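You operate a simulated robot arm through the tools that you are given. There is no shell and no other tool.

The job below is to be done with a simulated two-armed robot. You get a single attempt, and the scene is never put back.

Task
Stir the porridge smooth on low heat, then turn off and cover it.
Fine: wooden spoon, back on its rest; ring at 130 C, pan hot: touch neither.

The check looks at the end state, three seconds after you hand in, the way a careful person would. Anything else that was tipped, shoved, dropped, spilled or broken makes it a failure. A push-on lid holds only when it is set on centred and level and pressed home; a screw cap is set on level and turned clockwise until tight.

Robot
Two 7-joint arms with two-finger parallel grippers on one trunk that stands fixed in place. Base frame: the origin is at the foot of the trunk, x ahead of it, y to its left, z up; the work surface is at about z = 91.5. Lengths are in cm, angles in degrees, forces in N, time in s.
The left shoulder is at [8, 13.1, 94.7], the right one opposite. With the tool pointing down near the work surface each hand reaches from about 36 to 84 cm from the base axis, measured 20 degrees to its own side. Payload 1.57 kg a hand.
The TCP of each hand is the grasp point between the finger pads, 3 cm short of the fingertips. In the tool frame z runs along the fingers and y along their closing line. Largest opening 11 cm; finger width 2.4, thickness 1.2; the body of the gripper, 4.8 by 11.2 cm, starts 7.8 cm behind the TCP.
Orientation is that of the tool frame in the base frame, as a unit quaternion [w, x, y, z]. With the fingers straight down and closing along the base's y, the tool's x points along the base's -x, its y along +y and its z along -z.

Tools
- The arms move only by the tool send_rows. It takes "left_rows", "right_rows" or both (then of equal length, played together; a hand with none holds still); each is a list of rows, each an object (a shift or turn left out is 0, a gripper value left out holds the last) with "delta_rot": the turn, a rotation vector about the base's x, y, z in units of 5 degrees (1.0 is 5 degrees), a list of three; "slide": the shift along the base's x, y, z in units of 25 mm (1.0 is 25 mm), a list of three; "claw": the closure in counts, from 0 (fully open) to 255 (shut). In form: [{"delta_rot": [ax, ay, az], "slide": [dx, dy, dz], "claw": claw}, ...]. A call has 1 to 20 rows; each row shifts and turns the commanded pose from where the row before left it. A call with a number of a shift or a turn outside -1 to 1 is refused whole. A row lasts 0.2 s, in which the tool goes at most 5 cm and 8.6 degrees; a call with a longer step from one row to the next is refused whole, and so is a gripper value outside its range. A pose out of reach is approached as far as the arm can. The call stops where the force on the tool passes 40 N (or 10 N more than at its start, if that is more) or the arm is blocked; 0.2 s more then pass. The fingers move at their own pace (about 10.8 cm/s each) and stop on an object; they squeeze with about 34 N. The grip force told is the motor's: it shows also when the fingers shut on nothing. Time passes only in rows, and 0.2 s behind the last, so rows that do not move let the fingers close. The reply holds the time, the measured pose of the TCP, the force on the tool along the base axes, the opening and the grip force, in the units named above and with some noise, with the torque about the TCP (base axes, N m) and any sound that the robot's microphone picked up.
- Cameras (640 x 400 px; columns grow to the right, rows downward): "scene" is now at [-4.93, 0.94, 143.69]; the picture's right is [0.13, -0.99, 0.00], its down [-0.40, -0.05, -0.91] and it looks along [0.90, 0.12, -0.41] (base axes); focal length 238 px, centre (320, 200). "left" rides on the left gripper at [7, -1.6, -14.1] in its tool frame; the picture's right is [0.23, 0.97, 0.00], its down [-0.86, 0.20, -0.48] and it looks along [-0.47, 0.11, 0.88] (tool axes); focal length 222 px, centre (320, 200). "right" rides on the right gripper at [7, 1.6, -14.1] in its tool frame; the picture's right is [-0.23, 0.97, 0.00], its down [-0.86, -0.20, -0.48] and it looks along [-0.47, -0.11, 0.88] (tool axes); focal length 222 px, centre (320, 200). There is no depth. A picture from a camera that has moved, and an enlarged one, comes with that camera's place and axes in the base frame and with its lens.
- snapshot(camera): a new picture of that camera. It takes no simulated time.
- pan_tilt(pan, tilt): turns the head with the scene camera to pan (to the left, within 109 degrees either way) and tilt (down, from -29 to 69), counted from straight ahead of the robot. It gives what a move gives.
- close_up(camera, box): a new picture of the part [left, top, right, bottom] of that camera's present view, enlarged. It takes no simulated time.
- finish_job(): hands the job in; it is judged then, once.

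Places have to be worked out from the pictures, the camera data and where the tool is seen. Open the grippers and draw the arms clear of the work before you hand the job in, unless the task says otherwise.

The tools are called after "Call:" as name(argument=value, ...) on one line, values as JSON. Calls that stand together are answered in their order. send_rows: Moves the arms, as the interface text tells. Its arguments: {"type":"object","properties":{"left_rows":{"type":"array"},"right_rows":{"type":"array"}},"required":[]} The other tools are called the same way: pan_tilt (pan, tilt) turns the head that bears the scene camera; snapshot (camera) takes a picture; close_up (camera, box) takes an enlarged picture of a part of a camera's view; finish_job () hands the job in.

At the start:

```text
clock: 0.0
left_tcp_pos: [42.23, 28.75, 133.01]
left_tcp_rot: [0.001, 0.0, 1.0, 0.0]
left_wrist_force: [-0.2, 0.3, 0.1]
left_wrist_torque: [0.0, 0.01, 0.01]
left_finger_gap: 11.03
left_grasp_force: 0.1
right_tcp_pos: [49.59, -12.89, 130.09]
right_tcp_rot: [0.0, 0.0, 1.0, 0.0]
right_wrist_force: [-0.4, 0.0, 0.0]
right_wrist_torque: [0.01, 0.01, 0.01]
right_finger_gap: 10.99
right_grasp_force: 0.0
head pan, tilt (commanded): [7.7, 24.1]
```

scene: 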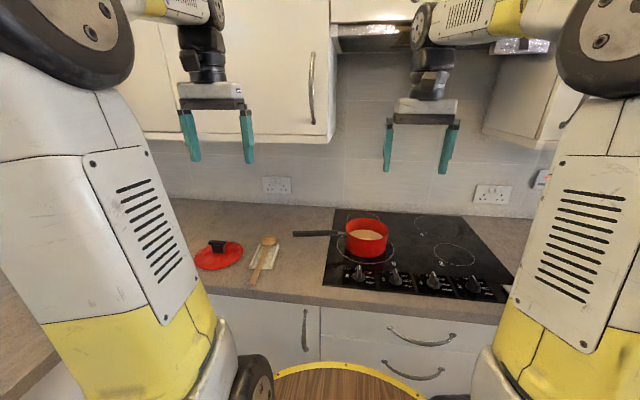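
right: 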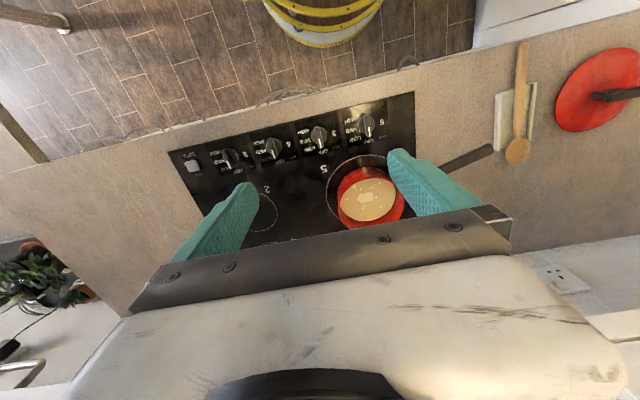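
left: 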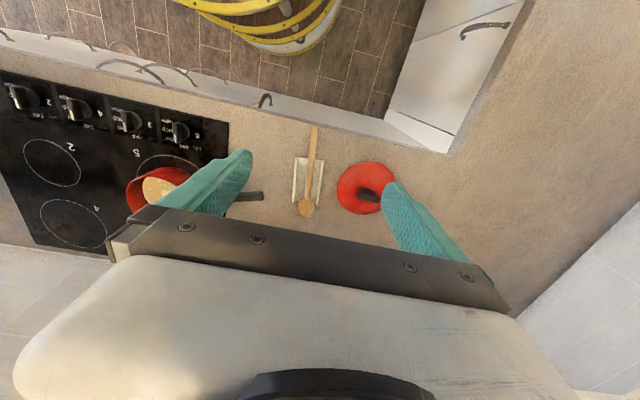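

I start by looking closely at the knobs, the pan, the spoon and the lid to work out where they are.

Call:
close_up(camera="scene", box=[320, 200, 520, 310])

Call:
close_up(camera="scene", box=[180, 220, 340, 300])

Call:
close_up(camera="right", box=[160, 80, 420, 240])

Call:
close_up(camera="left", box=[220, 100, 420, 230])

Call:
close_up(camera="left", box=[0, 60, 260, 220])

```text
3.20 times, centred on (420, 255) of scene
camera zoom: at [-4.93, 0.94, 143.69], right [0.13, -0.99, 0.0], down [-0.4, -0.05, -0.91], along [0.9, 0.12, -0.41], focal length 761 px, centre (0, 24)
```

zoom: 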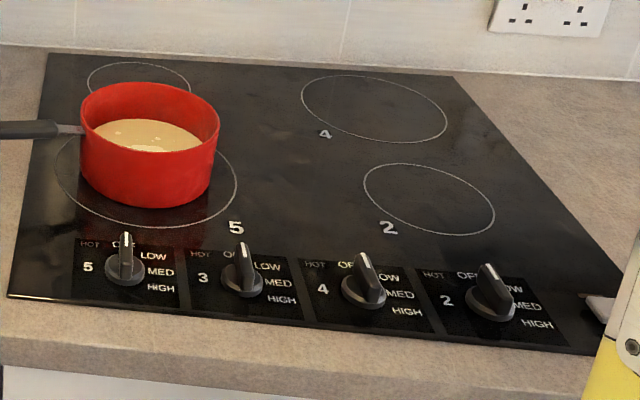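

```text
4.00 times, centred on (260, 260) of scene
camera zoom: at [-4.93, 0.94, 143.69], right [0.13, -0.99, 0.0], down [-0.4, -0.05, -0.91], along [0.9, 0.12, -0.41], focal length 951 px, centre (560, -40)
```

zoom: 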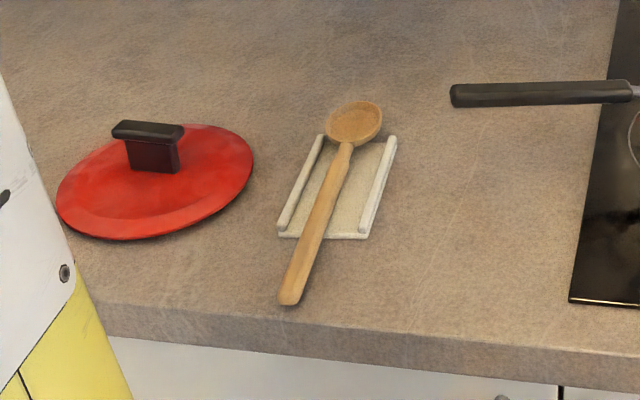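

```text
2.46 times, centred on (290, 160) of right
camera zoom: at [42.45, -11.2, 144.2], right [0.23, 0.97, 0.0], down [0.86, -0.2, 0.48], along [0.47, -0.11, -0.88], focal length 547 px, centre (394, 298)
```

zoom: 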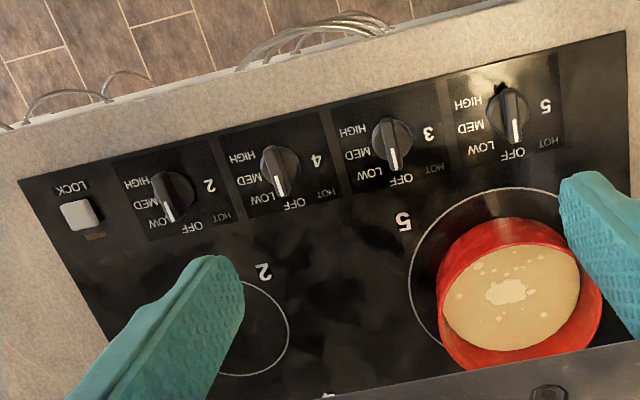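

```text
3.08 times, centred on (320, 165) of left
camera zoom: at [35.38, 27.04, 147.18], right [-0.23, 0.97, 0.0], down [0.86, 0.2, 0.48], along [0.47, 0.11, -0.88], focal length 684 px, centre (320, 308)
```

zoom: 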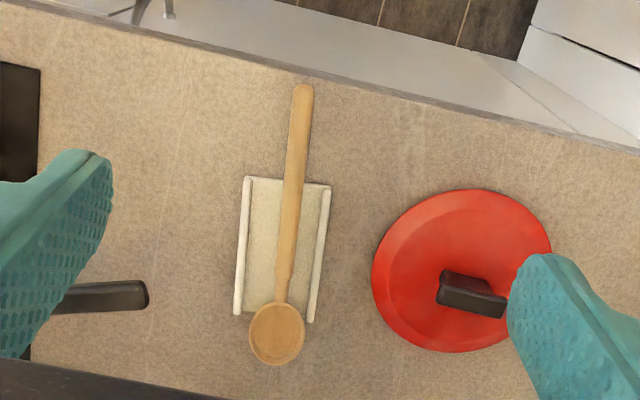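

```text
2.46 times, centred on (130, 140) of left
camera zoom: at [35.38, 27.04, 147.18], right [-0.23, 0.97, 0.0], down [0.86, 0.2, 0.48], along [0.47, 0.11, -0.88], focal length 547 px, centre (788, 348)
```

zoom: 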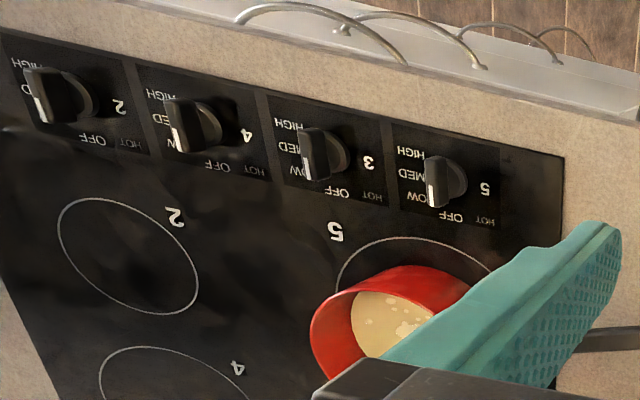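

Knob 5 serves the front-left ring under the pan, and its setting isn't certain from this distance. I zoom in on the knob labels, the pan, and the lock button.

Call:
close_up(camera="right", box=[334, 94, 404, 138])

Call:
close_up(camera="scene", box=[336, 260, 416, 310])

Call:
close_up(camera="right", box=[324, 150, 414, 240])

Call:
close_up(camera="right", box=[165, 140, 265, 200])

Call:
close_up(camera="scene", box=[290, 205, 400, 275])

```text
9.09 times, centred on (369, 116) of right
camera zoom: at [42.45, -11.2, 144.2], right [0.23, 0.97, 0.0], down [0.86, -0.2, 0.48], along [0.47, -0.11, -0.88], focal length 2019 px, centre (-126, 964)
```

zoom: 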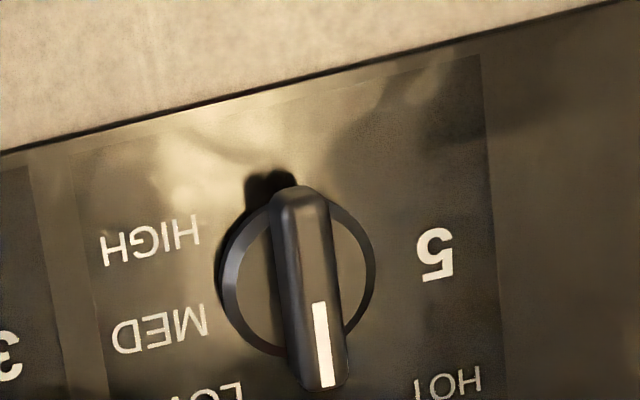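

```text
8.00 times, centred on (376, 285) of scene
camera zoom: at [-4.93, 0.94, 143.69], right [0.13, -0.99, 0.0], down [-0.4, -0.05, -0.91], along [0.9, 0.12, -0.41], focal length 1903 px, centre (-128, -480)
```

zoom: 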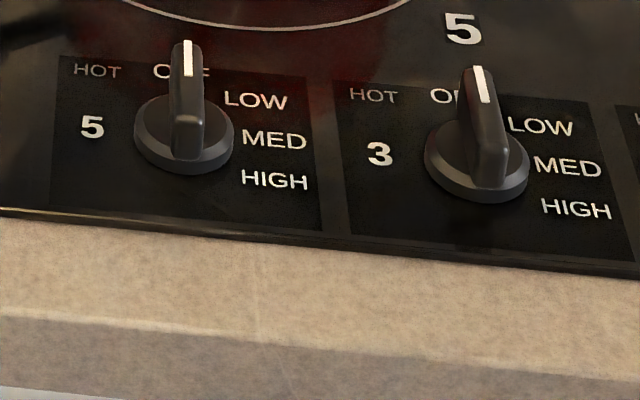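

```text
4.44 times, centred on (369, 195) of right
camera zoom: at [42.45, -11.2, 144.2], right [0.23, 0.97, 0.0], down [0.86, -0.2, 0.48], along [0.47, -0.11, -0.88], focal length 987 px, centre (102, 222)
```

zoom: 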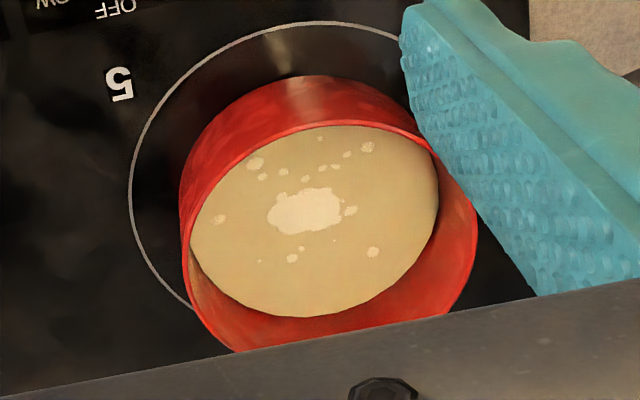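

```text
6.40 times, centred on (215, 170) of right
camera zoom: at [42.45, -11.2, 144.2], right [0.23, 0.97, 0.0], down [0.86, -0.2, 0.48], along [0.47, -0.11, -0.88], focal length 1422 px, centre (992, 392)
```

zoom: 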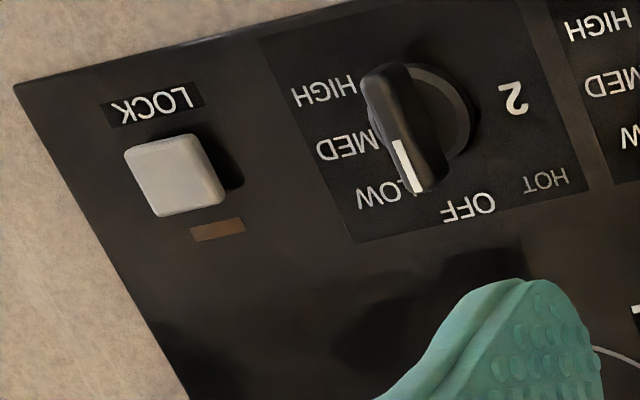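

```text
5.71 times, centred on (345, 240) of scene
camera zoom: at [-4.93, 0.94, 143.69], right [0.13, -0.99, 0.0], down [-0.4, -0.05, -0.91], along [0.9, 0.12, -0.41], focal length 1359 px, centre (177, -29)
```

zoom: 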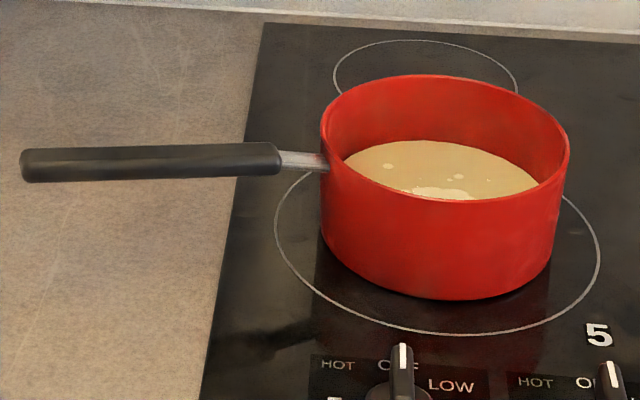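

All four knobs point to OFF, and the HOT labels look unlit. By triangulation, knob 5 is at about (53.5, -3.2), with the bar top near z≈94.8. The pan is centred at about (70, -5.7), rim z≈99.5, radius 7.6. The spoon runs from (45.7, 28) to its bowl at (67.6, 30.4), and the lid is at (57.6, 45). I bring the right hand above knob 5, staying well high.

Call:
send_rows(right_rows=[{"slide": [0.195, 0.485, -1.0], "claw": 110}, {"slide": [0.195, 0.485, -1.0]}, {"slide": [0.195, 0.485, -1.0]}, {"slide": [0.195, 0.485, -1.0]}, {"slide": [0.195, 0.485, -1.0]}, {"slide": [0.195, 0.485, -1.0]}, {"slide": [0.195, 0.485, -1.0]}, {"slide": [0.195, 0.485, -0.6]}, {"slide": [0, 0, 0]}])

```text
clock: 2.0
left_tcp_pos: [42.27, 28.93, 133.01]
left_tcp_rot: [0.0, 0.0, 1.0, 0.0]
left_wrist_force: [0.2, 0.6, 0.0]
left_wrist_torque: [-0.03, 0.0, 0.01]
left_finger_gap: 10.98
left_grasp_force: 0.2
right_tcp_pos: [53.44, -3.22, 110.81]
right_tcp_rot: [0.0, 0.0, 1.0, 0.001]
right_wrist_force: [0.3, 0.2, 0.3]
right_wrist_torque: [-0.01, -0.03, -0.02]
right_finger_gap: 6.24
right_grasp_force: 0.1
head pan, tilt (commanded): [7.7, 24.1]
```

Next I check how the fingers line up with knob 5 from several cameras.

Call:
snapshot(camera="right")

Call:
close_up(camera="scene", box=[300, 190, 460, 300])

Call:
close_up(camera="left", box=[60, 60, 260, 190])

```text
taken
camera right: at [46.31, -1.63, 124.88], right [0.23, 0.97, 0.0], down [0.86, -0.2, 0.48], along [0.47, -0.11, -0.88], focal length 222 px, centre (320, 200)
```

right: 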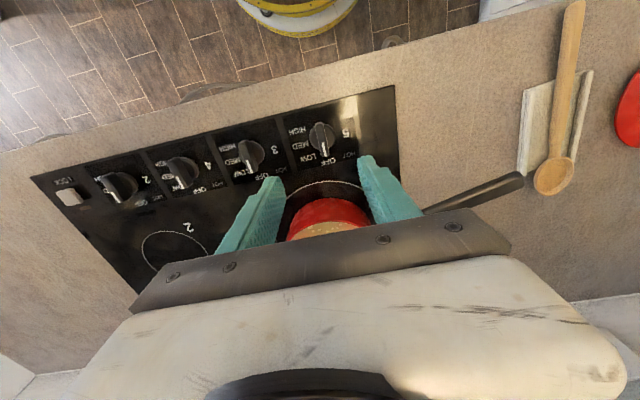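

```text
3.64 times, centred on (380, 245) of scene
camera zoom: at [-4.93, 0.94, 143.69], right [0.13, -0.99, 0.0], down [-0.4, -0.05, -0.91], along [0.9, 0.12, -0.41], focal length 865 px, centre (102, 36)
```

zoom: 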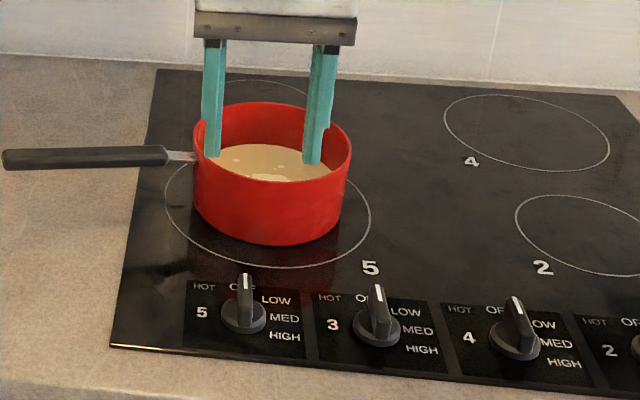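

```text
3.08 times, centred on (160, 125) of left
camera zoom: at [35.38, 27.05, 147.18], right [-0.23, 0.97, 0.0], down [0.86, 0.2, 0.48], along [0.47, 0.11, -0.88], focal length 684 px, centre (812, 431)
```

zoom: 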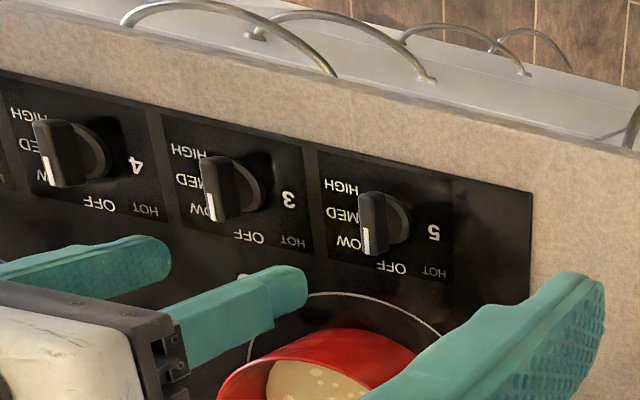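

The hand is over the right spot. I zoom in on the knob from this closer camera position to refine its centre and bar height.

Call:
close_up(camera="right", box=[280, 105, 370, 175])

Call:
close_up(camera="right", box=[20, 150, 120, 220])

```text
5.71 times, centred on (325, 140) of right
camera zoom: at [46.31, -1.63, 124.88], right [0.23, 0.97, 0.0], down [0.86, -0.2, 0.48], along [0.47, -0.11, -0.88], focal length 1269 px, centre (291, 543)
```

zoom: 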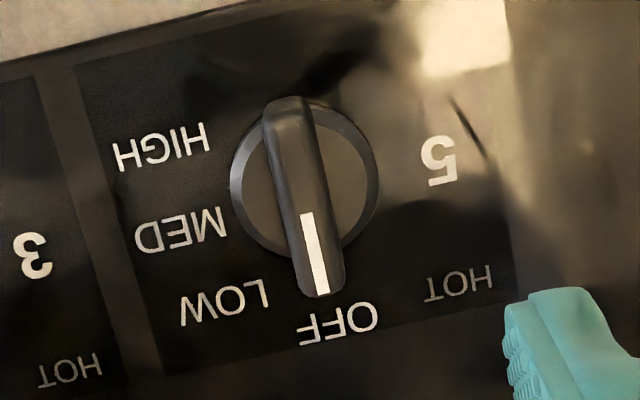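

```text
5.71 times, centred on (70, 185) of right
camera zoom: at [46.31, -1.63, 124.88], right [0.23, 0.97, 0.0], down [0.86, -0.2, 0.48], along [0.47, -0.11, -0.88], focal length 1269 px, centre (1749, 286)
```

zoom: 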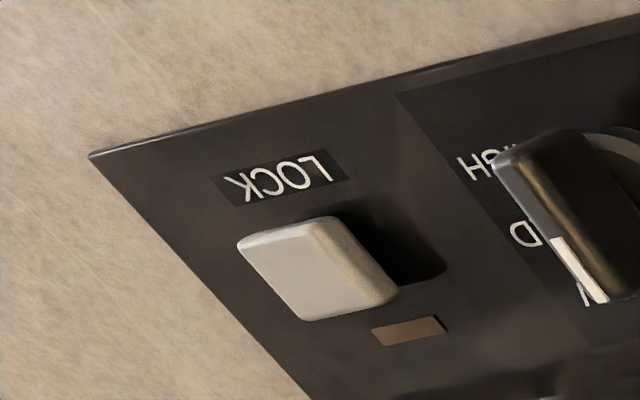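

The knob centre is now refined to (53.5, -3.0), with labels at roughly OFF 0°, LOW about 44°, MED about 79° and HIGH about 114° clockwise. I descend around the bar until the fingertips are just above the skirt (TCP z≈96.4), then close gently.

Call:
send_rows(right_rows=[{"slide": [0.01, 0.03, -1.0]}, {"slide": [0.01, 0.03, -1.0]}, {"slide": [0, 0.03, -1.0]}, {"slide": [0, 0, -1.0]}, {"slide": [0, 0, -1.0]}, {"slide": [0, 0, -0.5]}, {"slide": [0, 0, -0.26]}, {"slide": [0, 0, 0]}])

```text
clock: 3.8
left_tcp_pos: [42.27, 28.8, 133.04]
left_tcp_rot: [0.001, 0.0, 1.0, -0.001]
left_wrist_force: [-0.2, 1.2, 0.9]
left_wrist_torque: [-0.01, -0.01, 0.01]
left_finger_gap: 11.0
left_grasp_force: 0.0
right_tcp_pos: [53.51, -2.82, 96.82]
right_tcp_rot: [0.0, 0.0, 1.0, 0.0]
right_wrist_force: [-1.3, 0.1, -1.2]
right_wrist_torque: [0.01, -0.03, -0.05]
right_finger_gap: 6.26
right_grasp_force: 0.0
head pan, tilt (commanded): [7.7, 24.1]
```

Call:
close_up(camera="scene", box=[330, 230, 430, 300])

Call:
close_up(camera="right", box=[230, 100, 430, 225])

Call:
close_up(camera="left", box=[100, 70, 240, 170])

```text
5.71 times, centred on (380, 265) of scene
camera zoom: at [-4.93, 0.94, 143.69], right [0.13, -0.99, 0.0], down [-0.4, -0.05, -0.91], along [0.9, 0.12, -0.41], focal length 1359 px, centre (-23, -171)
```

zoom: 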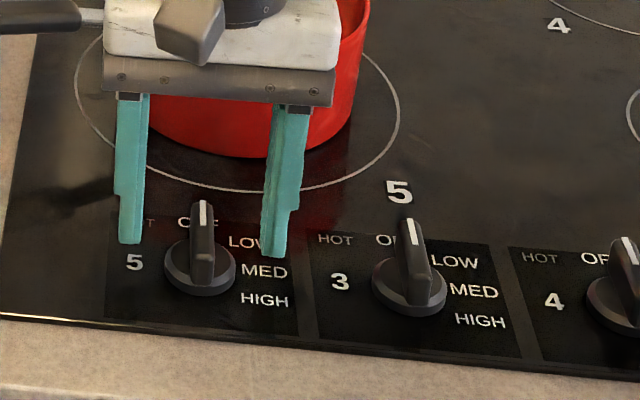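

```text
3.20 times, centred on (330, 162) of right
camera zoom: at [46.37, -1.27, 110.87], right [0.23, 0.97, 0.0], down [0.86, -0.2, 0.48], along [0.47, -0.11, -0.88], focal length 711 px, centre (288, 320)
```

zoom: 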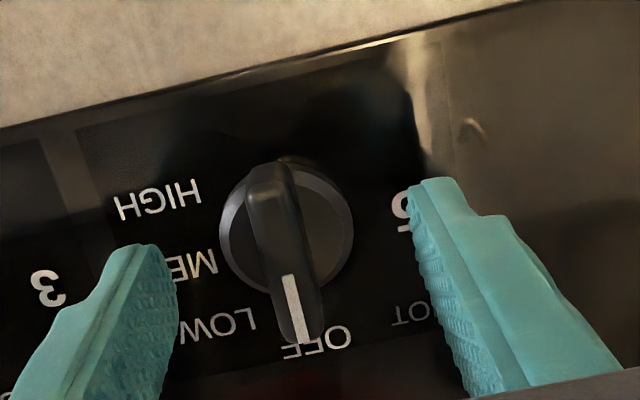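

```text
4.00 times, centred on (170, 120) of left
camera zoom: at [35.38, 27.05, 147.18], right [-0.23, 0.97, 0.0], down [0.86, 0.2, 0.48], along [0.47, 0.11, -0.88], focal length 888 px, centre (920, 520)
```

zoom: 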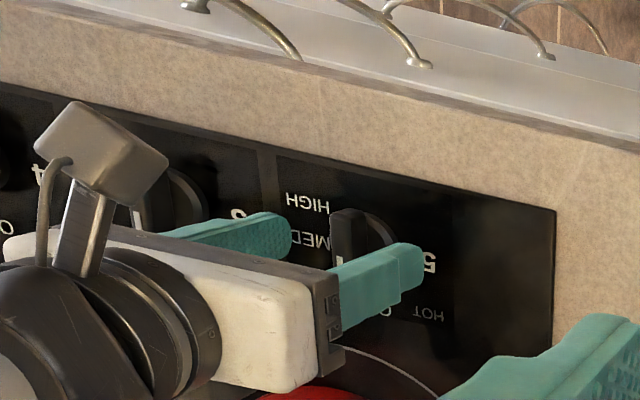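

The fingers straddle the bar symmetrically. I go down 0.5 cm more, then close on it.

Call:
send_rows(right_rows=[{"slide": [0, 0, -0.2]}, {"claw": 160}, {"claw": 200}, {"claw": 235}, {"claw": 255}, {"slide": [0, 0, 0]}, {"slide": [0, 0, 0]}])

```text
clock: 5.4
left_tcp_pos: [42.24, 28.65, 132.96]
left_tcp_rot: [0.0, 0.001, 1.0, 0.0]
left_wrist_force: [0.4, -0.8, 0.6]
left_wrist_torque: [0.0, 0.0, 0.05]
left_finger_gap: 11.01
left_grasp_force: 0.0
right_tcp_pos: [53.45, -3.07, 96.17]
right_tcp_rot: [0.001, 0.0, 1.0, 0.0]
right_wrist_force: [0.8, -8.5, -1.6]
right_wrist_torque: [-0.18, 0.16, -0.04]
right_finger_gap: 1.19
right_grasp_force: 29.4
head pan, tilt (commanded): [7.7, 24.1]
```

The grip closed on the bar (1.19 cm), with an 8.5 N side load that suggests I'm slightly off to +y. I nudge about 1 mm to -y, then turn clockwise in 5° steps, stopping at 25° to check.

Call:
send_rows(right_rows=[{"slide": [0, -0.04, 0]}, {"slide": [0, 0, 0]}, {"delta_rot": [0, 0, -1]}, {"delta_rot": [0, 0, -1]}, {"delta_rot": [0, 0, -1]}, {"delta_rot": [0, 0, -1]}, {"delta_rot": [0, 0, -1]}, {"slide": [0, 0, 0]}])

```text
clock: 7.2
left_tcp_pos: [42.36, 28.77, 132.93]
left_tcp_rot: [0.0, 0.0, 1.0, 0.0]
left_wrist_force: [0.2, -0.1, -0.5]
left_wrist_torque: [0.03, 0.0, 0.0]
left_finger_gap: 11.0
left_grasp_force: 0.1
right_tcp_pos: [53.39, -2.83, 96.35]
right_tcp_rot: [0.0, 0.217, 0.976, 0.0]
right_wrist_force: [-1.7, 4.4, -20.3]
right_wrist_torque: [0.14, 0.18, 0.01]
right_finger_gap: 1.18
right_grasp_force: 29.7
head pan, tilt (commanded): [7.7, 24.1]
```

The bar turned with the hand (about 25°) with little torque, though a downward pull of about 20 N appeared. I check the picture before going on.

Call:
close_up(camera="right", box=[230, 80, 430, 205])

Call:
close_up(camera="scene", box=[330, 230, 430, 300])

```text
3.20 times, centred on (330, 142) of right
camera zoom: at [47.7, 1.55, 110.32], right [0.62, 0.79, 0.0], down [0.69, -0.54, 0.48], along [0.38, -0.29, -0.88], focal length 711 px, centre (288, 384)
```

zoom: 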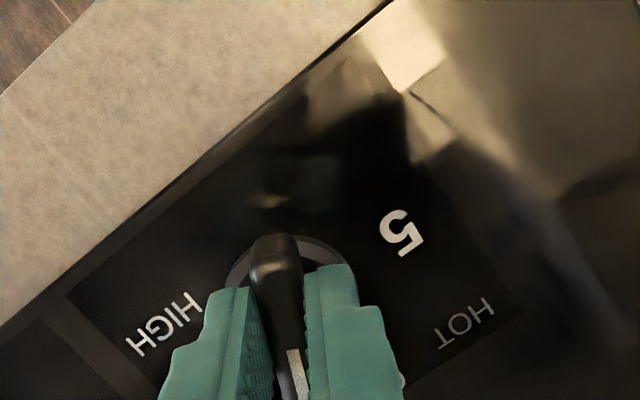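

```text
5.71 times, centred on (380, 265) of scene
camera zoom: at [-4.89, 0.97, 143.69], right [0.13, -0.99, 0.0], down [-0.4, -0.05, -0.91], along [0.9, 0.12, -0.41], focal length 1359 px, centre (-23, -171)
```

zoom: 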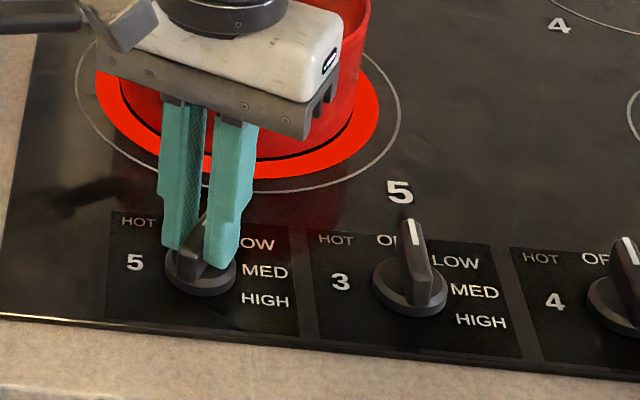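

The ring is lit and the knob is at about 25°. I continue clockwise to about 44° to reach LOW.

Call:
send_rows(right_rows=[{"delta_rot": [0, 0, -1]}, {"delta_rot": [0, 0, -1]}, {"delta_rot": [0, 0, -1]}, {"delta_rot": [0, 0, -0.6]}, {"slide": [0, 0, 0]}])

```text
clock: 8.4
left_tcp_pos: [42.46, 28.87, 132.96]
left_tcp_rot: [0.0, 0.0, 1.0, 0.001]
left_wrist_force: [0.1, -0.1, 0.5]
left_wrist_torque: [0.01, 0.0, -0.01]
left_finger_gap: 11.03
left_grasp_force: 0.1
right_tcp_pos: [53.57, -2.8, 96.29]
right_tcp_rot: [-0.001, 0.366, 0.93, 0.0]
right_wrist_force: [0.0, 15.0, -18.1]
right_wrist_torque: [0.19, -0.11, 0.05]
right_finger_gap: 1.2
right_grasp_force: 29.7
head pan, tilt (commanded): [7.7, 24.1]
```

The hand has turned about 43°. I open the fingers and lift straight up to see where the pointer rests.

Call:
send_rows(right_rows=[{"claw": 200}, {"claw": 150}, {"claw": 110}, {"slide": [0, 0, 0]}, {"slide": [0, 0, 0.6]}, {"slide": [0, 0, 1]}, {"slide": [0, 0, 1]}, {"slide": [0, 0, 1]}, {"slide": [0, 0, 1]}, {"slide": [0, 0, 1]}])

Call:
close_up(camera="scene", box=[330, 230, 430, 300])

Call:
snapshot(camera="right")

```text
clock: 10.6
left_tcp_pos: [42.31, 28.87, 132.98]
left_tcp_rot: [0.0, 0.0, 1.0, 0.0]
left_wrist_force: [0.1, 0.0, -0.1]
left_wrist_torque: [-0.01, 0.03, 0.02]
left_finger_gap: 10.97
left_grasp_force: 0.1
right_tcp_pos: [53.57, -2.89, 110.54]
right_tcp_rot: [0.001, 0.367, 0.93, 0.0]
right_wrist_force: [0.6, 0.2, 0.8]
right_wrist_torque: [-0.02, 0.01, 0.0]
right_finger_gap: 6.26
right_grasp_force: 0.1
head pan, tilt (commanded): [7.7, 24.1]
```

```text
5.71 times, centred on (380, 265) of scene
camera zoom: at [-4.92, 0.95, 143.69], right [0.13, -0.99, 0.0], down [-0.4, -0.05, -0.91], along [0.9, 0.12, -0.41], focal length 1359 px, centre (-23, -171)
```

zoom: 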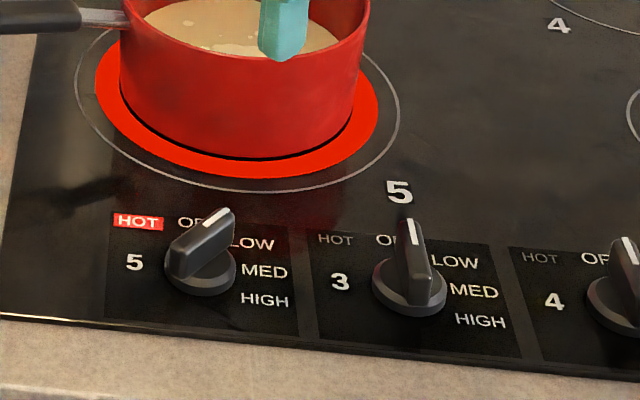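

```text
taken
camera right: at [49.45, 2.97, 124.61], right [0.83, 0.56, 0.0], down [0.49, -0.73, 0.48], along [0.27, -0.4, -0.88], focal length 222 px, centre (320, 200)
```

right: 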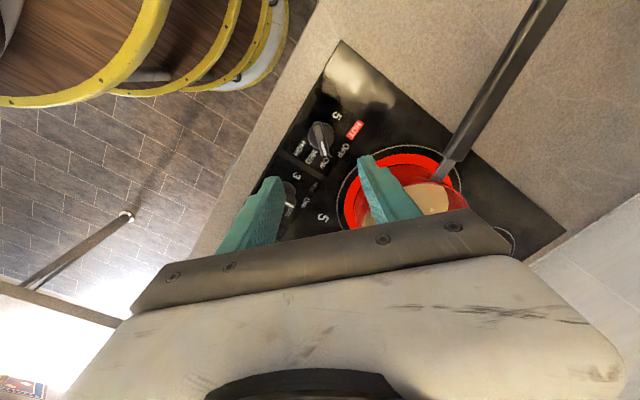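

Call:
close_up(camera="right", box=[280, 100, 370, 170])

```text
5.71 times, centred on (325, 135) of right
camera zoom: at [49.45, 2.97, 124.61], right [0.83, 0.56, 0.0], down [0.49, -0.73, 0.48], along [0.27, -0.4, -0.88], focal length 1269 px, centre (291, 571)
```

zoom: 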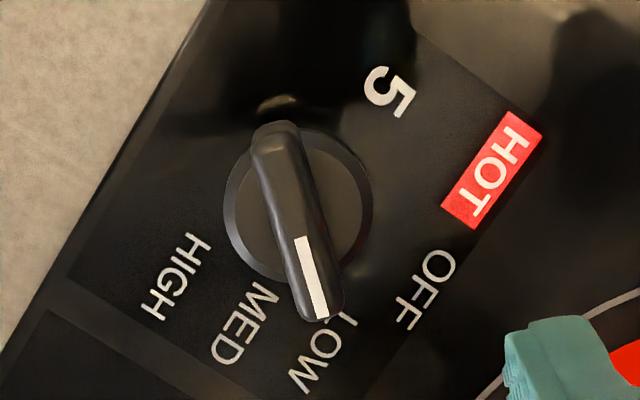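

The pointer now sits at about 40°, on the LOW label. The HOT light and the ring are on, and the lock indicator isn't interfering. I draw the right arm clear to the right and lower the left hand toward the spoon handle, tilting its fingers forward 35°.

Call:
send_rows(right_rows=[{"slide": [-0.1, -0.3, 1.0], "delta_rot": [0, 0, 0.7]}, {"slide": [-0.3, -1, 0.5], "delta_rot": [0, 0, 0.72]}, {"slide": [-0.3, -1, 0.5], "delta_rot": [0, 0, 0.72]}, {"slide": [-0.3, -1, 0.5], "delta_rot": [0, 0, 0.72]}, {"slide": [-0.3, -1, 0.5], "delta_rot": [0, 0, 0.72]}, {"slide": [-0.3, -1, 0.4], "delta_rot": [0, 0, 0.72]}, {"slide": [-0.3, -1, 0.4], "delta_rot": [0, 0, 0.72]}, {"slide": [-0.3, -1, 0.4], "delta_rot": [0, 0, 0.72]}, {"slide": [-0.3, -1, 0.3], "delta_rot": [0, 0, 0.72]}, {"slide": [-0.3, -1, 0.2], "delta_rot": [0, 0, 0.72]}, {"slide": [-0.3, -1, 0], "delta_rot": [0, 0, 0.72]}, {"slide": [-0.3, -1, 0], "delta_rot": [0, 0, 0.7]}], left_rows=[{"slide": [0.1, 0, -0.6]}, {"slide": [0.1, 0, -0.6]}, {"slide": [0.1, 0, -0.6]}, {"slide": [0.1, 0, -0.6], "delta_rot": [0, -1, 0]}, {"slide": [0.1, 0, -0.6], "delta_rot": [0, -1, 0]}, {"slide": [0.1, 0, -0.6], "delta_rot": [0, -1, 0]}, {"slide": [0.1, 0, -0.6], "delta_rot": [0, -1, 0]}, {"slide": [0.1, 0, -0.6], "delta_rot": [0, -1, 0]}, {"slide": [0.1, 0, -0.6], "delta_rot": [0, -1, 0]}, {"slide": [0.1, 0, -0.6], "delta_rot": [0, -1, 0]}, {"slide": [0.1, 0, -0.6]}, {"slide": [0, 0, 0]}])

Call:
snapshot(camera="left")

Call:
snapshot(camera="scene")

```text
clock: 13.2
left_tcp_pos: [45.18, 28.94, 116.6]
left_tcp_rot: [0.3, 0.0, 0.954, 0.0]
left_wrist_force: [0.4, 0.4, -0.1]
left_wrist_torque: [0.01, -0.01, -0.02]
left_finger_gap: 11.01
left_grasp_force: 0.0
right_tcp_pos: [45.23, -31.35, 122.13]
right_tcp_rot: [0.0, -0.001, 1.0, 0.0]
right_wrist_force: [0.7, 0.0, 0.1]
right_wrist_torque: [-0.02, -0.03, -0.02]
right_finger_gap: 6.25
right_grasp_force: 0.0
head pan, tilt (commanded): [7.7, 24.1]
```

```text
taken
camera left: at [31.26, 27.07, 124.16], right [-0.19, 0.97, -0.13], down [0.43, 0.2, 0.88], along [0.89, 0.11, -0.45], focal length 222 px, centre (320, 200)
```

left: 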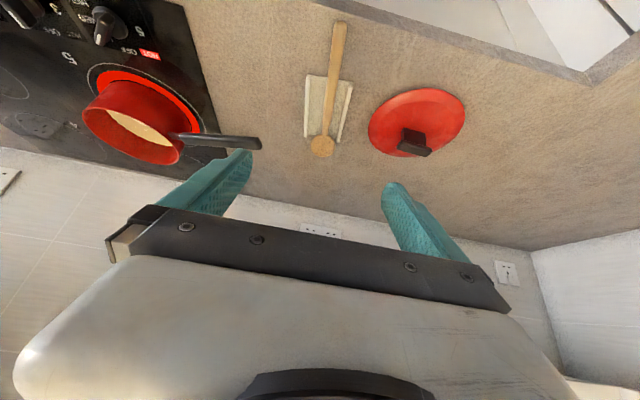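

```text
taken
camera scene: at [-4.94, 0.95, 143.69], right [0.13, -0.99, 0.0], down [-0.4, -0.05, -0.91], along [0.9, 0.12, -0.41], focal length 238 px, centre (320, 200)
```

scene: 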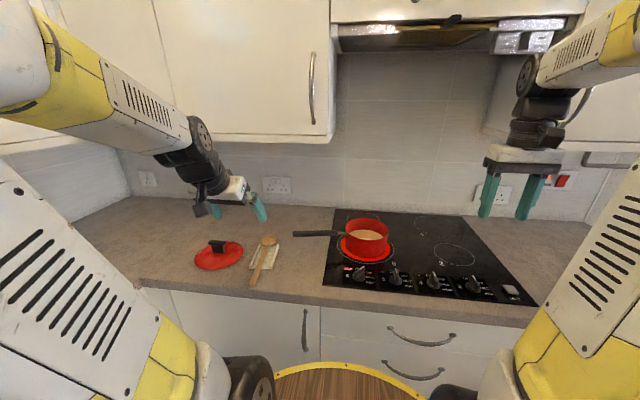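

Both arms went as planned. I zoom in on the spoon and rest from the left and scene cameras.

Call:
close_up(camera="left", box=[280, 10, 400, 170])

Call:
close_up(camera="scene", box=[235, 230, 295, 290])

Call:
close_up(camera="left", box=[310, 15, 370, 60])

```text
2.50 times, centred on (340, 90) of left
camera zoom: at [31.26, 27.07, 124.16], right [-0.19, 0.97, -0.13], down [0.43, 0.2, 0.88], along [0.89, 0.11, -0.45], focal length 555 px, centre (270, 475)
```

zoom: 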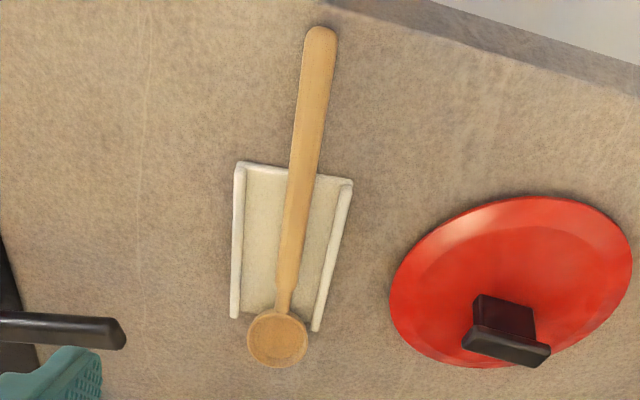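

```text
6.67 times, centred on (265, 260) of scene
camera zoom: at [-4.94, 0.95, 143.69], right [0.13, -0.99, 0.0], down [-0.4, -0.05, -0.91], along [0.9, 0.12, -0.41], focal length 1586 px, centre (687, -200)
```

zoom: 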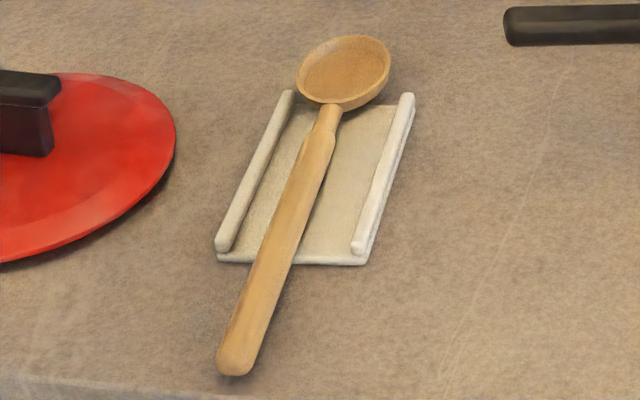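

```text
8.89 times, centred on (340, 38) of left
camera zoom: at [31.26, 27.07, 124.16], right [-0.19, 0.97, -0.13], down [0.43, 0.2, 0.88], along [0.89, 0.11, -0.45], focal length 1974 px, centre (142, 1644)
```

zoom: 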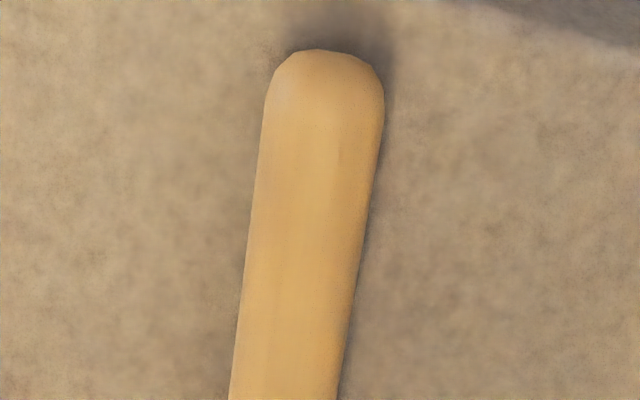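

The spoon axis runs from about (45.5, 28.0) to the bowl at (67.4, 30.4), a yaw of about 6°, and the handle is about 1.5 cm wide. I'll grip it ahead of the rest's front edge, near x≈49.5. I move above it with 30° of forward tilt and 6° of yaw.

Call:
send_rows(left_rows=[{"slide": [0.2, -0.04, -1.0], "delta_rot": [0, 0.5, 0.6], "claw": 130}, {"slide": [0.2, -0.04, -1.0], "delta_rot": [0, 0.5, 0.6]}, {"slide": [0.2, -0.04, -1.0]}, {"slide": [0.2, -0.04, -1.0]}, {"slide": [0.2, -0.04, -1.0]}, {"slide": [0.2, -0.04, -0.8]}, {"slide": [0, 0, 0]}])

Call:
snapshot(camera="left")

Call:
close_up(camera="scene", box=[195, 210, 315, 290])

```text
clock: 14.8
left_tcp_pos: [48.2, 28.23, 102.1]
left_tcp_rot: [0.258, -0.051, 0.965, 0.016]
left_wrist_force: [-0.1, -0.4, 0.5]
left_wrist_torque: [-0.02, -0.04, 0.0]
left_finger_gap: 5.39
left_grasp_force: 0.0
right_tcp_pos: [45.05, -31.18, 121.98]
right_tcp_rot: [0.001, 0.0, 1.0, 0.001]
right_wrist_force: [0.1, 0.9, 0.5]
right_wrist_torque: [-0.01, -0.01, 0.0]
right_finger_gap: 6.29
right_grasp_force: 0.0
head pan, tilt (commanded): [7.7, 24.1]
```

```text
taken
camera left: at [35.41, 25.1, 110.84], right [-0.3, 0.95, -0.11], down [0.48, 0.25, 0.84], along [0.83, 0.2, -0.53], focal length 222 px, centre (320, 200)
```

left: 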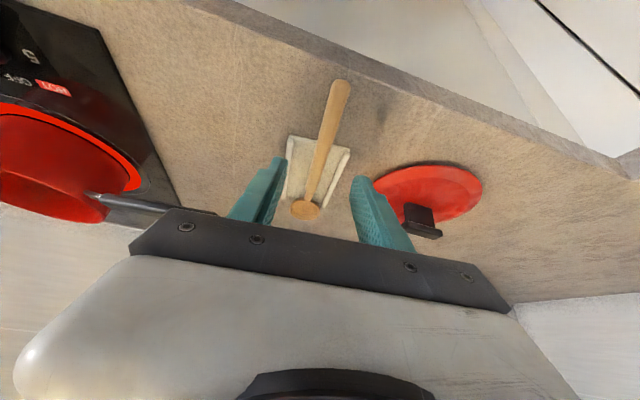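

```text
5.00 times, centred on (255, 250) of scene
camera zoom: at [-4.94, 0.94, 143.69], right [0.13, -0.99, 0.0], down [-0.4, -0.05, -0.91], along [0.9, 0.12, -0.41], focal length 1189 px, centre (645, -50)
```

zoom: 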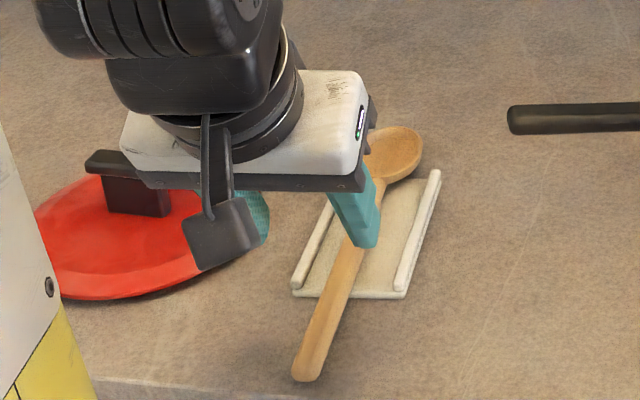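

I zoom from the left camera to check the handle lies midway between the fingers.

Call:
close_up(camera="left", box=[220, 70, 420, 250])

```text
2.22 times, centred on (320, 160) of left
camera zoom: at [35.41, 25.1, 110.84], right [-0.3, 0.95, -0.11], down [0.48, 0.25, 0.84], along [0.83, 0.2, -0.53], focal length 494 px, centre (320, 289)
```

zoom: 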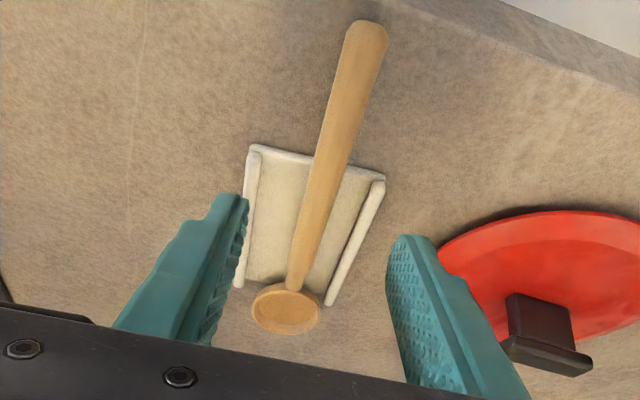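

At x≈49 the handle is at y≈28.45, so the hand is within about 1 mm. I descend most of the way (TCP z≈95.5) and look again.

Call:
send_rows(left_rows=[{"slide": [0, 0.04, -1.0]}, {"slide": [0, 0, -1.0]}, {"slide": [0, 0, -0.6]}, {"slide": [0, 0, 0]}])

Call:
close_up(camera="left", box=[220, 70, 420, 250])

Call:
close_up(camera="scene", box=[215, 230, 295, 290])

```text
clock: 15.8
left_tcp_pos: [48.04, 28.2, 95.39]
left_tcp_rot: [0.258, -0.051, 0.965, 0.016]
left_wrist_force: [0.4, -0.2, 0.0]
left_wrist_torque: [-0.01, -0.02, 0.0]
left_finger_gap: 5.39
left_grasp_force: 0.1
right_tcp_pos: [45.08, -31.34, 121.97]
right_tcp_rot: [0.0, -0.001, 1.0, 0.0]
right_wrist_force: [0.1, -0.1, 0.7]
right_wrist_torque: [0.02, 0.02, -0.01]
right_finger_gap: 6.28
right_grasp_force: 0.1
head pan, tilt (commanded): [7.7, 24.1]
```

```text
2.22 times, centred on (320, 160) of left
camera zoom: at [35.22, 25.08, 104.16], right [-0.3, 0.95, -0.11], down [0.48, 0.25, 0.84], along [0.83, 0.2, -0.53], focal length 494 px, centre (320, 289)
```

zoom: 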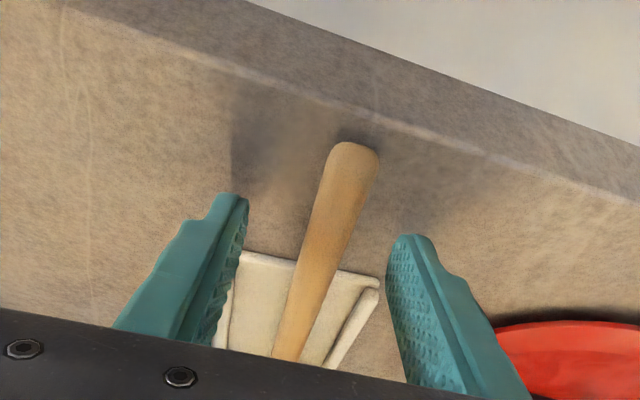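

```text
6.67 times, centred on (255, 260) of scene
camera zoom: at [-4.94, 0.94, 143.69], right [0.13, -0.99, 0.0], down [-0.4, -0.05, -0.91], along [0.9, 0.12, -0.41], focal length 1586 px, centre (753, -200)
```

zoom: 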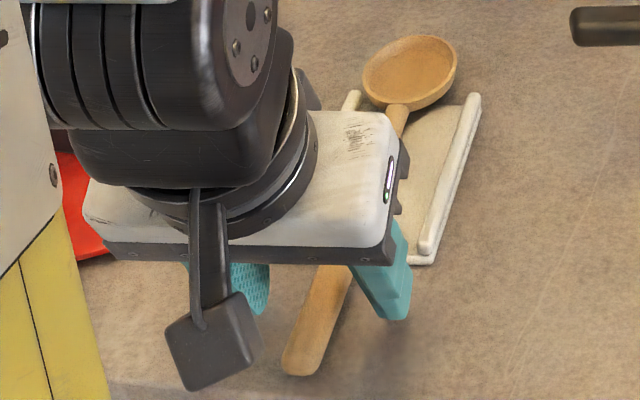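

The handle sits centrally between the fingers with no contact. I lower 0.4 cm more and close slowly.

Call:
send_rows(left_rows=[{"slide": [0, 0.02, -0.17]}, {"slide": [0, 0, 0]}, {"claw": 170}, {"claw": 200}, {"claw": 230}, {"claw": 255}, {"claw": 255}, {"claw": 255}])

Call:
close_up(camera="left", box=[220, 70, 420, 250])

Call:
close_up(camera="scene", box=[215, 230, 295, 290])

```text
clock: 17.6
left_tcp_pos: [48.07, 28.24, 95.09]
left_tcp_rot: [0.259, -0.05, 0.965, 0.015]
left_wrist_force: [0.4, 0.1, 0.2]
left_wrist_torque: [-0.01, 0.03, 0.02]
left_finger_gap: 1.52
left_grasp_force: 31.5
right_tcp_pos: [44.95, -31.28, 121.99]
right_tcp_rot: [0.0, 0.0, 1.0, -0.001]
right_wrist_force: [0.2, -0.7, 0.0]
right_wrist_torque: [0.04, 0.0, 0.03]
right_finger_gap: 6.27
right_grasp_force: 0.0
head pan, tilt (commanded): [7.7, 24.1]
```

```text
2.22 times, centred on (320, 160) of left
camera zoom: at [35.27, 25.16, 103.82], right [-0.3, 0.95, -0.11], down [0.48, 0.25, 0.84], along [0.83, 0.2, -0.53], focal length 494 px, centre (320, 289)
```

zoom: 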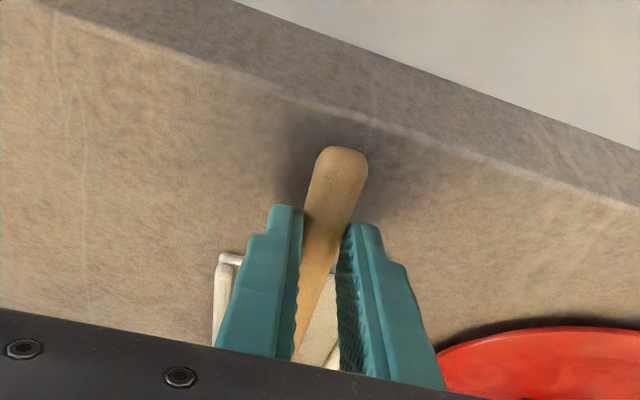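

```text
6.67 times, centred on (255, 260) of scene
camera zoom: at [-4.93, 0.94, 143.69], right [0.13, -0.99, 0.0], down [-0.4, -0.05, -0.91], along [0.9, 0.12, -0.41], focal length 1586 px, centre (753, -200)
```

zoom: 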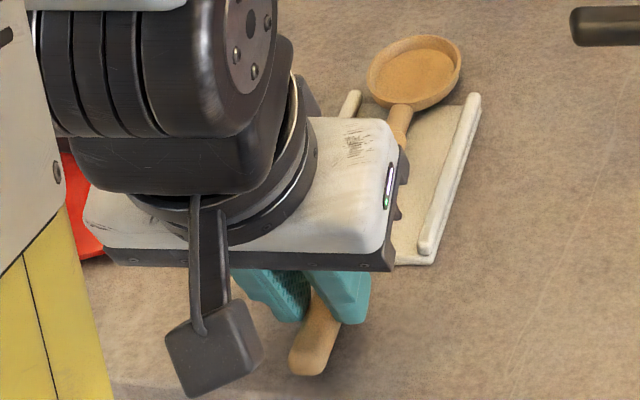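

The handle is held: gap 1.52 cm, 31.5 N. I note this grasp pose, (48.07, 28.24, 95.1) with tilt 30° and yaw 6°, for returning the spoon. Now I lift straight up.

Call:
send_rows(left_rows=[{"slide": [0, 0, 0.4]}, {"slide": [0, 0, 0.8]}, {"slide": [0, 0, 1]}, {"slide": [0, 0, 1]}, {"slide": [0, 0, 1]}, {"slide": [0, 0, 1]}, {"slide": [0, 0, 1]}, {"slide": [0, 0, 0.8]}, {"slide": [0, 0, 0]}])

Call:
snapshot(camera="left")

Call:
snapshot(camera="scene")

```text
clock: 19.6
left_tcp_pos: [48.15, 28.34, 112.46]
left_tcp_rot: [0.258, -0.05, 0.965, 0.016]
left_wrist_force: [0.8, -0.1, -0.5]
left_wrist_torque: [-0.01, 0.02, -0.02]
left_finger_gap: 1.56
left_grasp_force: 31.6
right_tcp_pos: [45.14, -31.28, 122.1]
right_tcp_rot: [0.0, 0.0, 1.0, 0.0]
right_wrist_force: [-0.1, 0.6, 1.3]
right_wrist_torque: [0.02, -0.01, 0.02]
right_finger_gap: 6.26
right_grasp_force: 0.0
head pan, tilt (commanded): [7.7, 24.1]
```

```text
taken
camera left: at [35.25, 25.18, 121.32], right [-0.3, 0.95, -0.11], down [0.48, 0.25, 0.84], along [0.83, 0.2, -0.53], focal length 222 px, centre (320, 200)
```

left: 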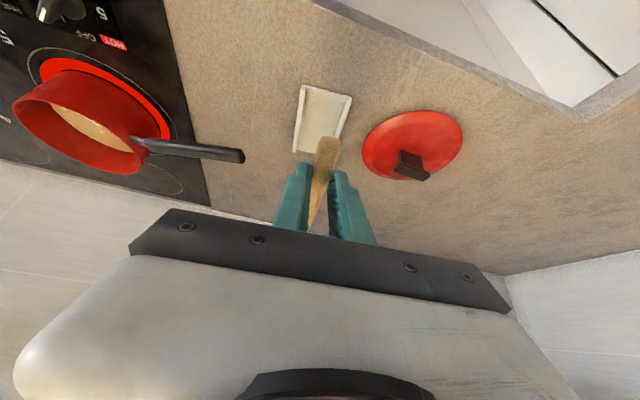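

```text
taken
camera scene: at [-4.94, 0.94, 143.69], right [0.13, -0.99, 0.0], down [-0.4, -0.05, -0.91], along [0.9, 0.12, -0.41], focal length 238 px, centre (320, 200)
```

scene: 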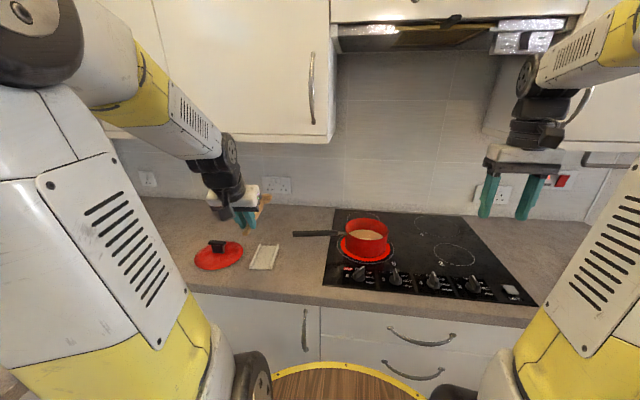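

The spoon came up cleanly and the rest stayed put. I zoom on the empty rest for later reference, then swing the spoon over the pan at height while tipping the bowl 50° downward.

Call:
close_up(camera="scene", box=[225, 230, 295, 280])

Call:
close_up(camera="left", box=[270, 70, 370, 160])

Call:
send_rows(left_rows=[{"slide": [0, 0, 1], "delta_rot": [0, 0, -0.6]}, {"slide": [0, -0.3, 1], "delta_rot": [0, 0, -0.6]}, {"slide": [0.2, -0.9, 0.8]}, {"slide": [0.3, -1, 0.5], "delta_rot": [0, 1, 0]}, {"slide": [0.3, -1, 0.3], "delta_rot": [0, 1, 0]}, {"slide": [0.3, -1, 0.2], "delta_rot": [0, 1, 0]}, {"slide": [0.3, -1, 0], "delta_rot": [0, 1, 0]}, {"slide": [0.3, -1, 0], "delta_rot": [0, 1, 0]}, {"slide": [0.3, -1, 0], "delta_rot": [0, 1, 0]}, {"slide": [0.3, -1, 0], "delta_rot": [0, 1, 0]}])

Call:
snapshot(camera="scene")

Call:
snapshot(camera="left")

```text
8.00 times, centred on (260, 255) of scene
camera zoom: at [-4.94, 0.94, 143.69], right [0.13, -0.99, 0.0], down [-0.4, -0.05, -0.91], along [0.9, 0.12, -0.41], focal length 1903 px, centre (800, -240)
```

zoom: 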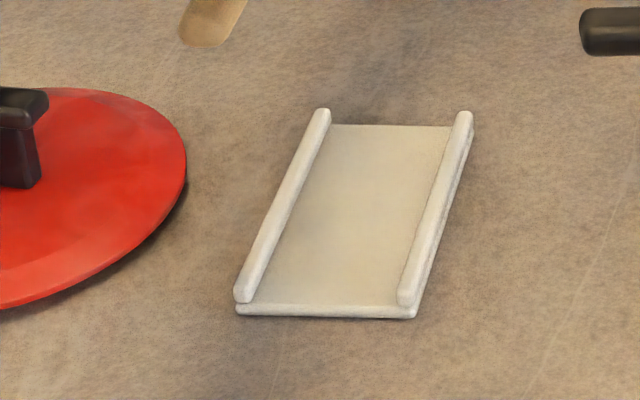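

```text
4.44 times, centred on (320, 115) of left
camera zoom: at [35.25, 25.18, 121.32], right [-0.3, 0.95, -0.11], down [0.48, 0.25, 0.84], along [0.83, 0.2, -0.53], focal length 987 px, centre (320, 578)
```

zoom: 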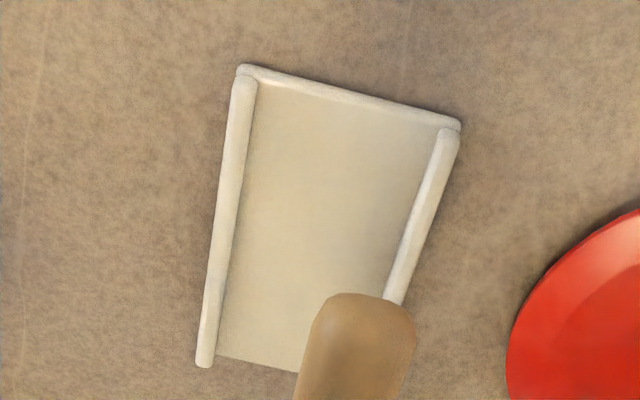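

```text
clock: 21.8
left_tcp_pos: [53.67, 7.92, 121.95]
left_tcp_rot: [-0.045, 0.001, 0.999, 0.002]
left_wrist_force: [-0.4, 0.4, -0.2]
left_wrist_torque: [0.0, -0.02, 0.0]
left_finger_gap: 1.53
left_grasp_force: 31.0
right_tcp_pos: [45.02, -31.23, 122.01]
right_tcp_rot: [0.0, 0.0, 1.0, 0.0]
right_wrist_force: [-0.5, 1.0, 1.2]
right_wrist_torque: [-0.04, -0.05, 0.02]
right_finger_gap: 6.26
right_grasp_force: 0.1
head pan, tilt (commanded): [7.7, 24.1]
```

```text
taken
camera scene: at [-4.97, 0.96, 143.69], right [0.13, -0.99, 0.0], down [-0.4, -0.05, -0.91], along [0.9, 0.12, -0.41], focal length 238 px, centre (320, 200)
```

scene: 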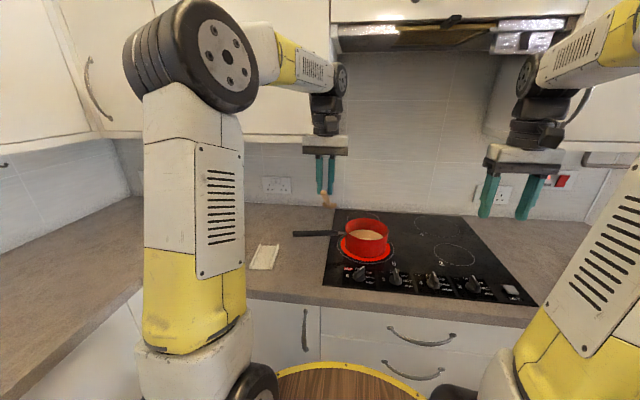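

```text
taken
camera left: at [48.11, 6.04, 136.72], right [-0.22, 0.97, 0.02], down [0.89, 0.2, 0.4], along [0.39, 0.11, -0.92], focal length 222 px, centre (320, 200)
```

left: 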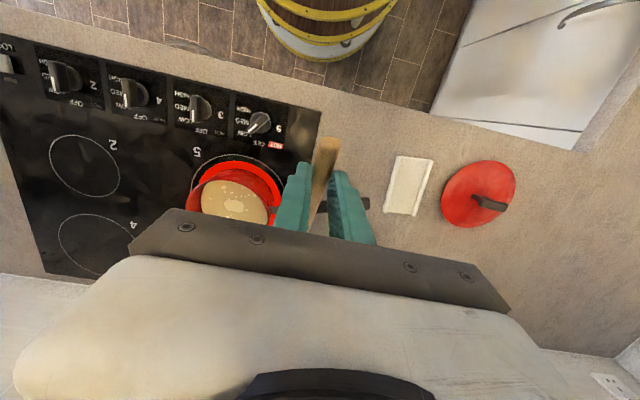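

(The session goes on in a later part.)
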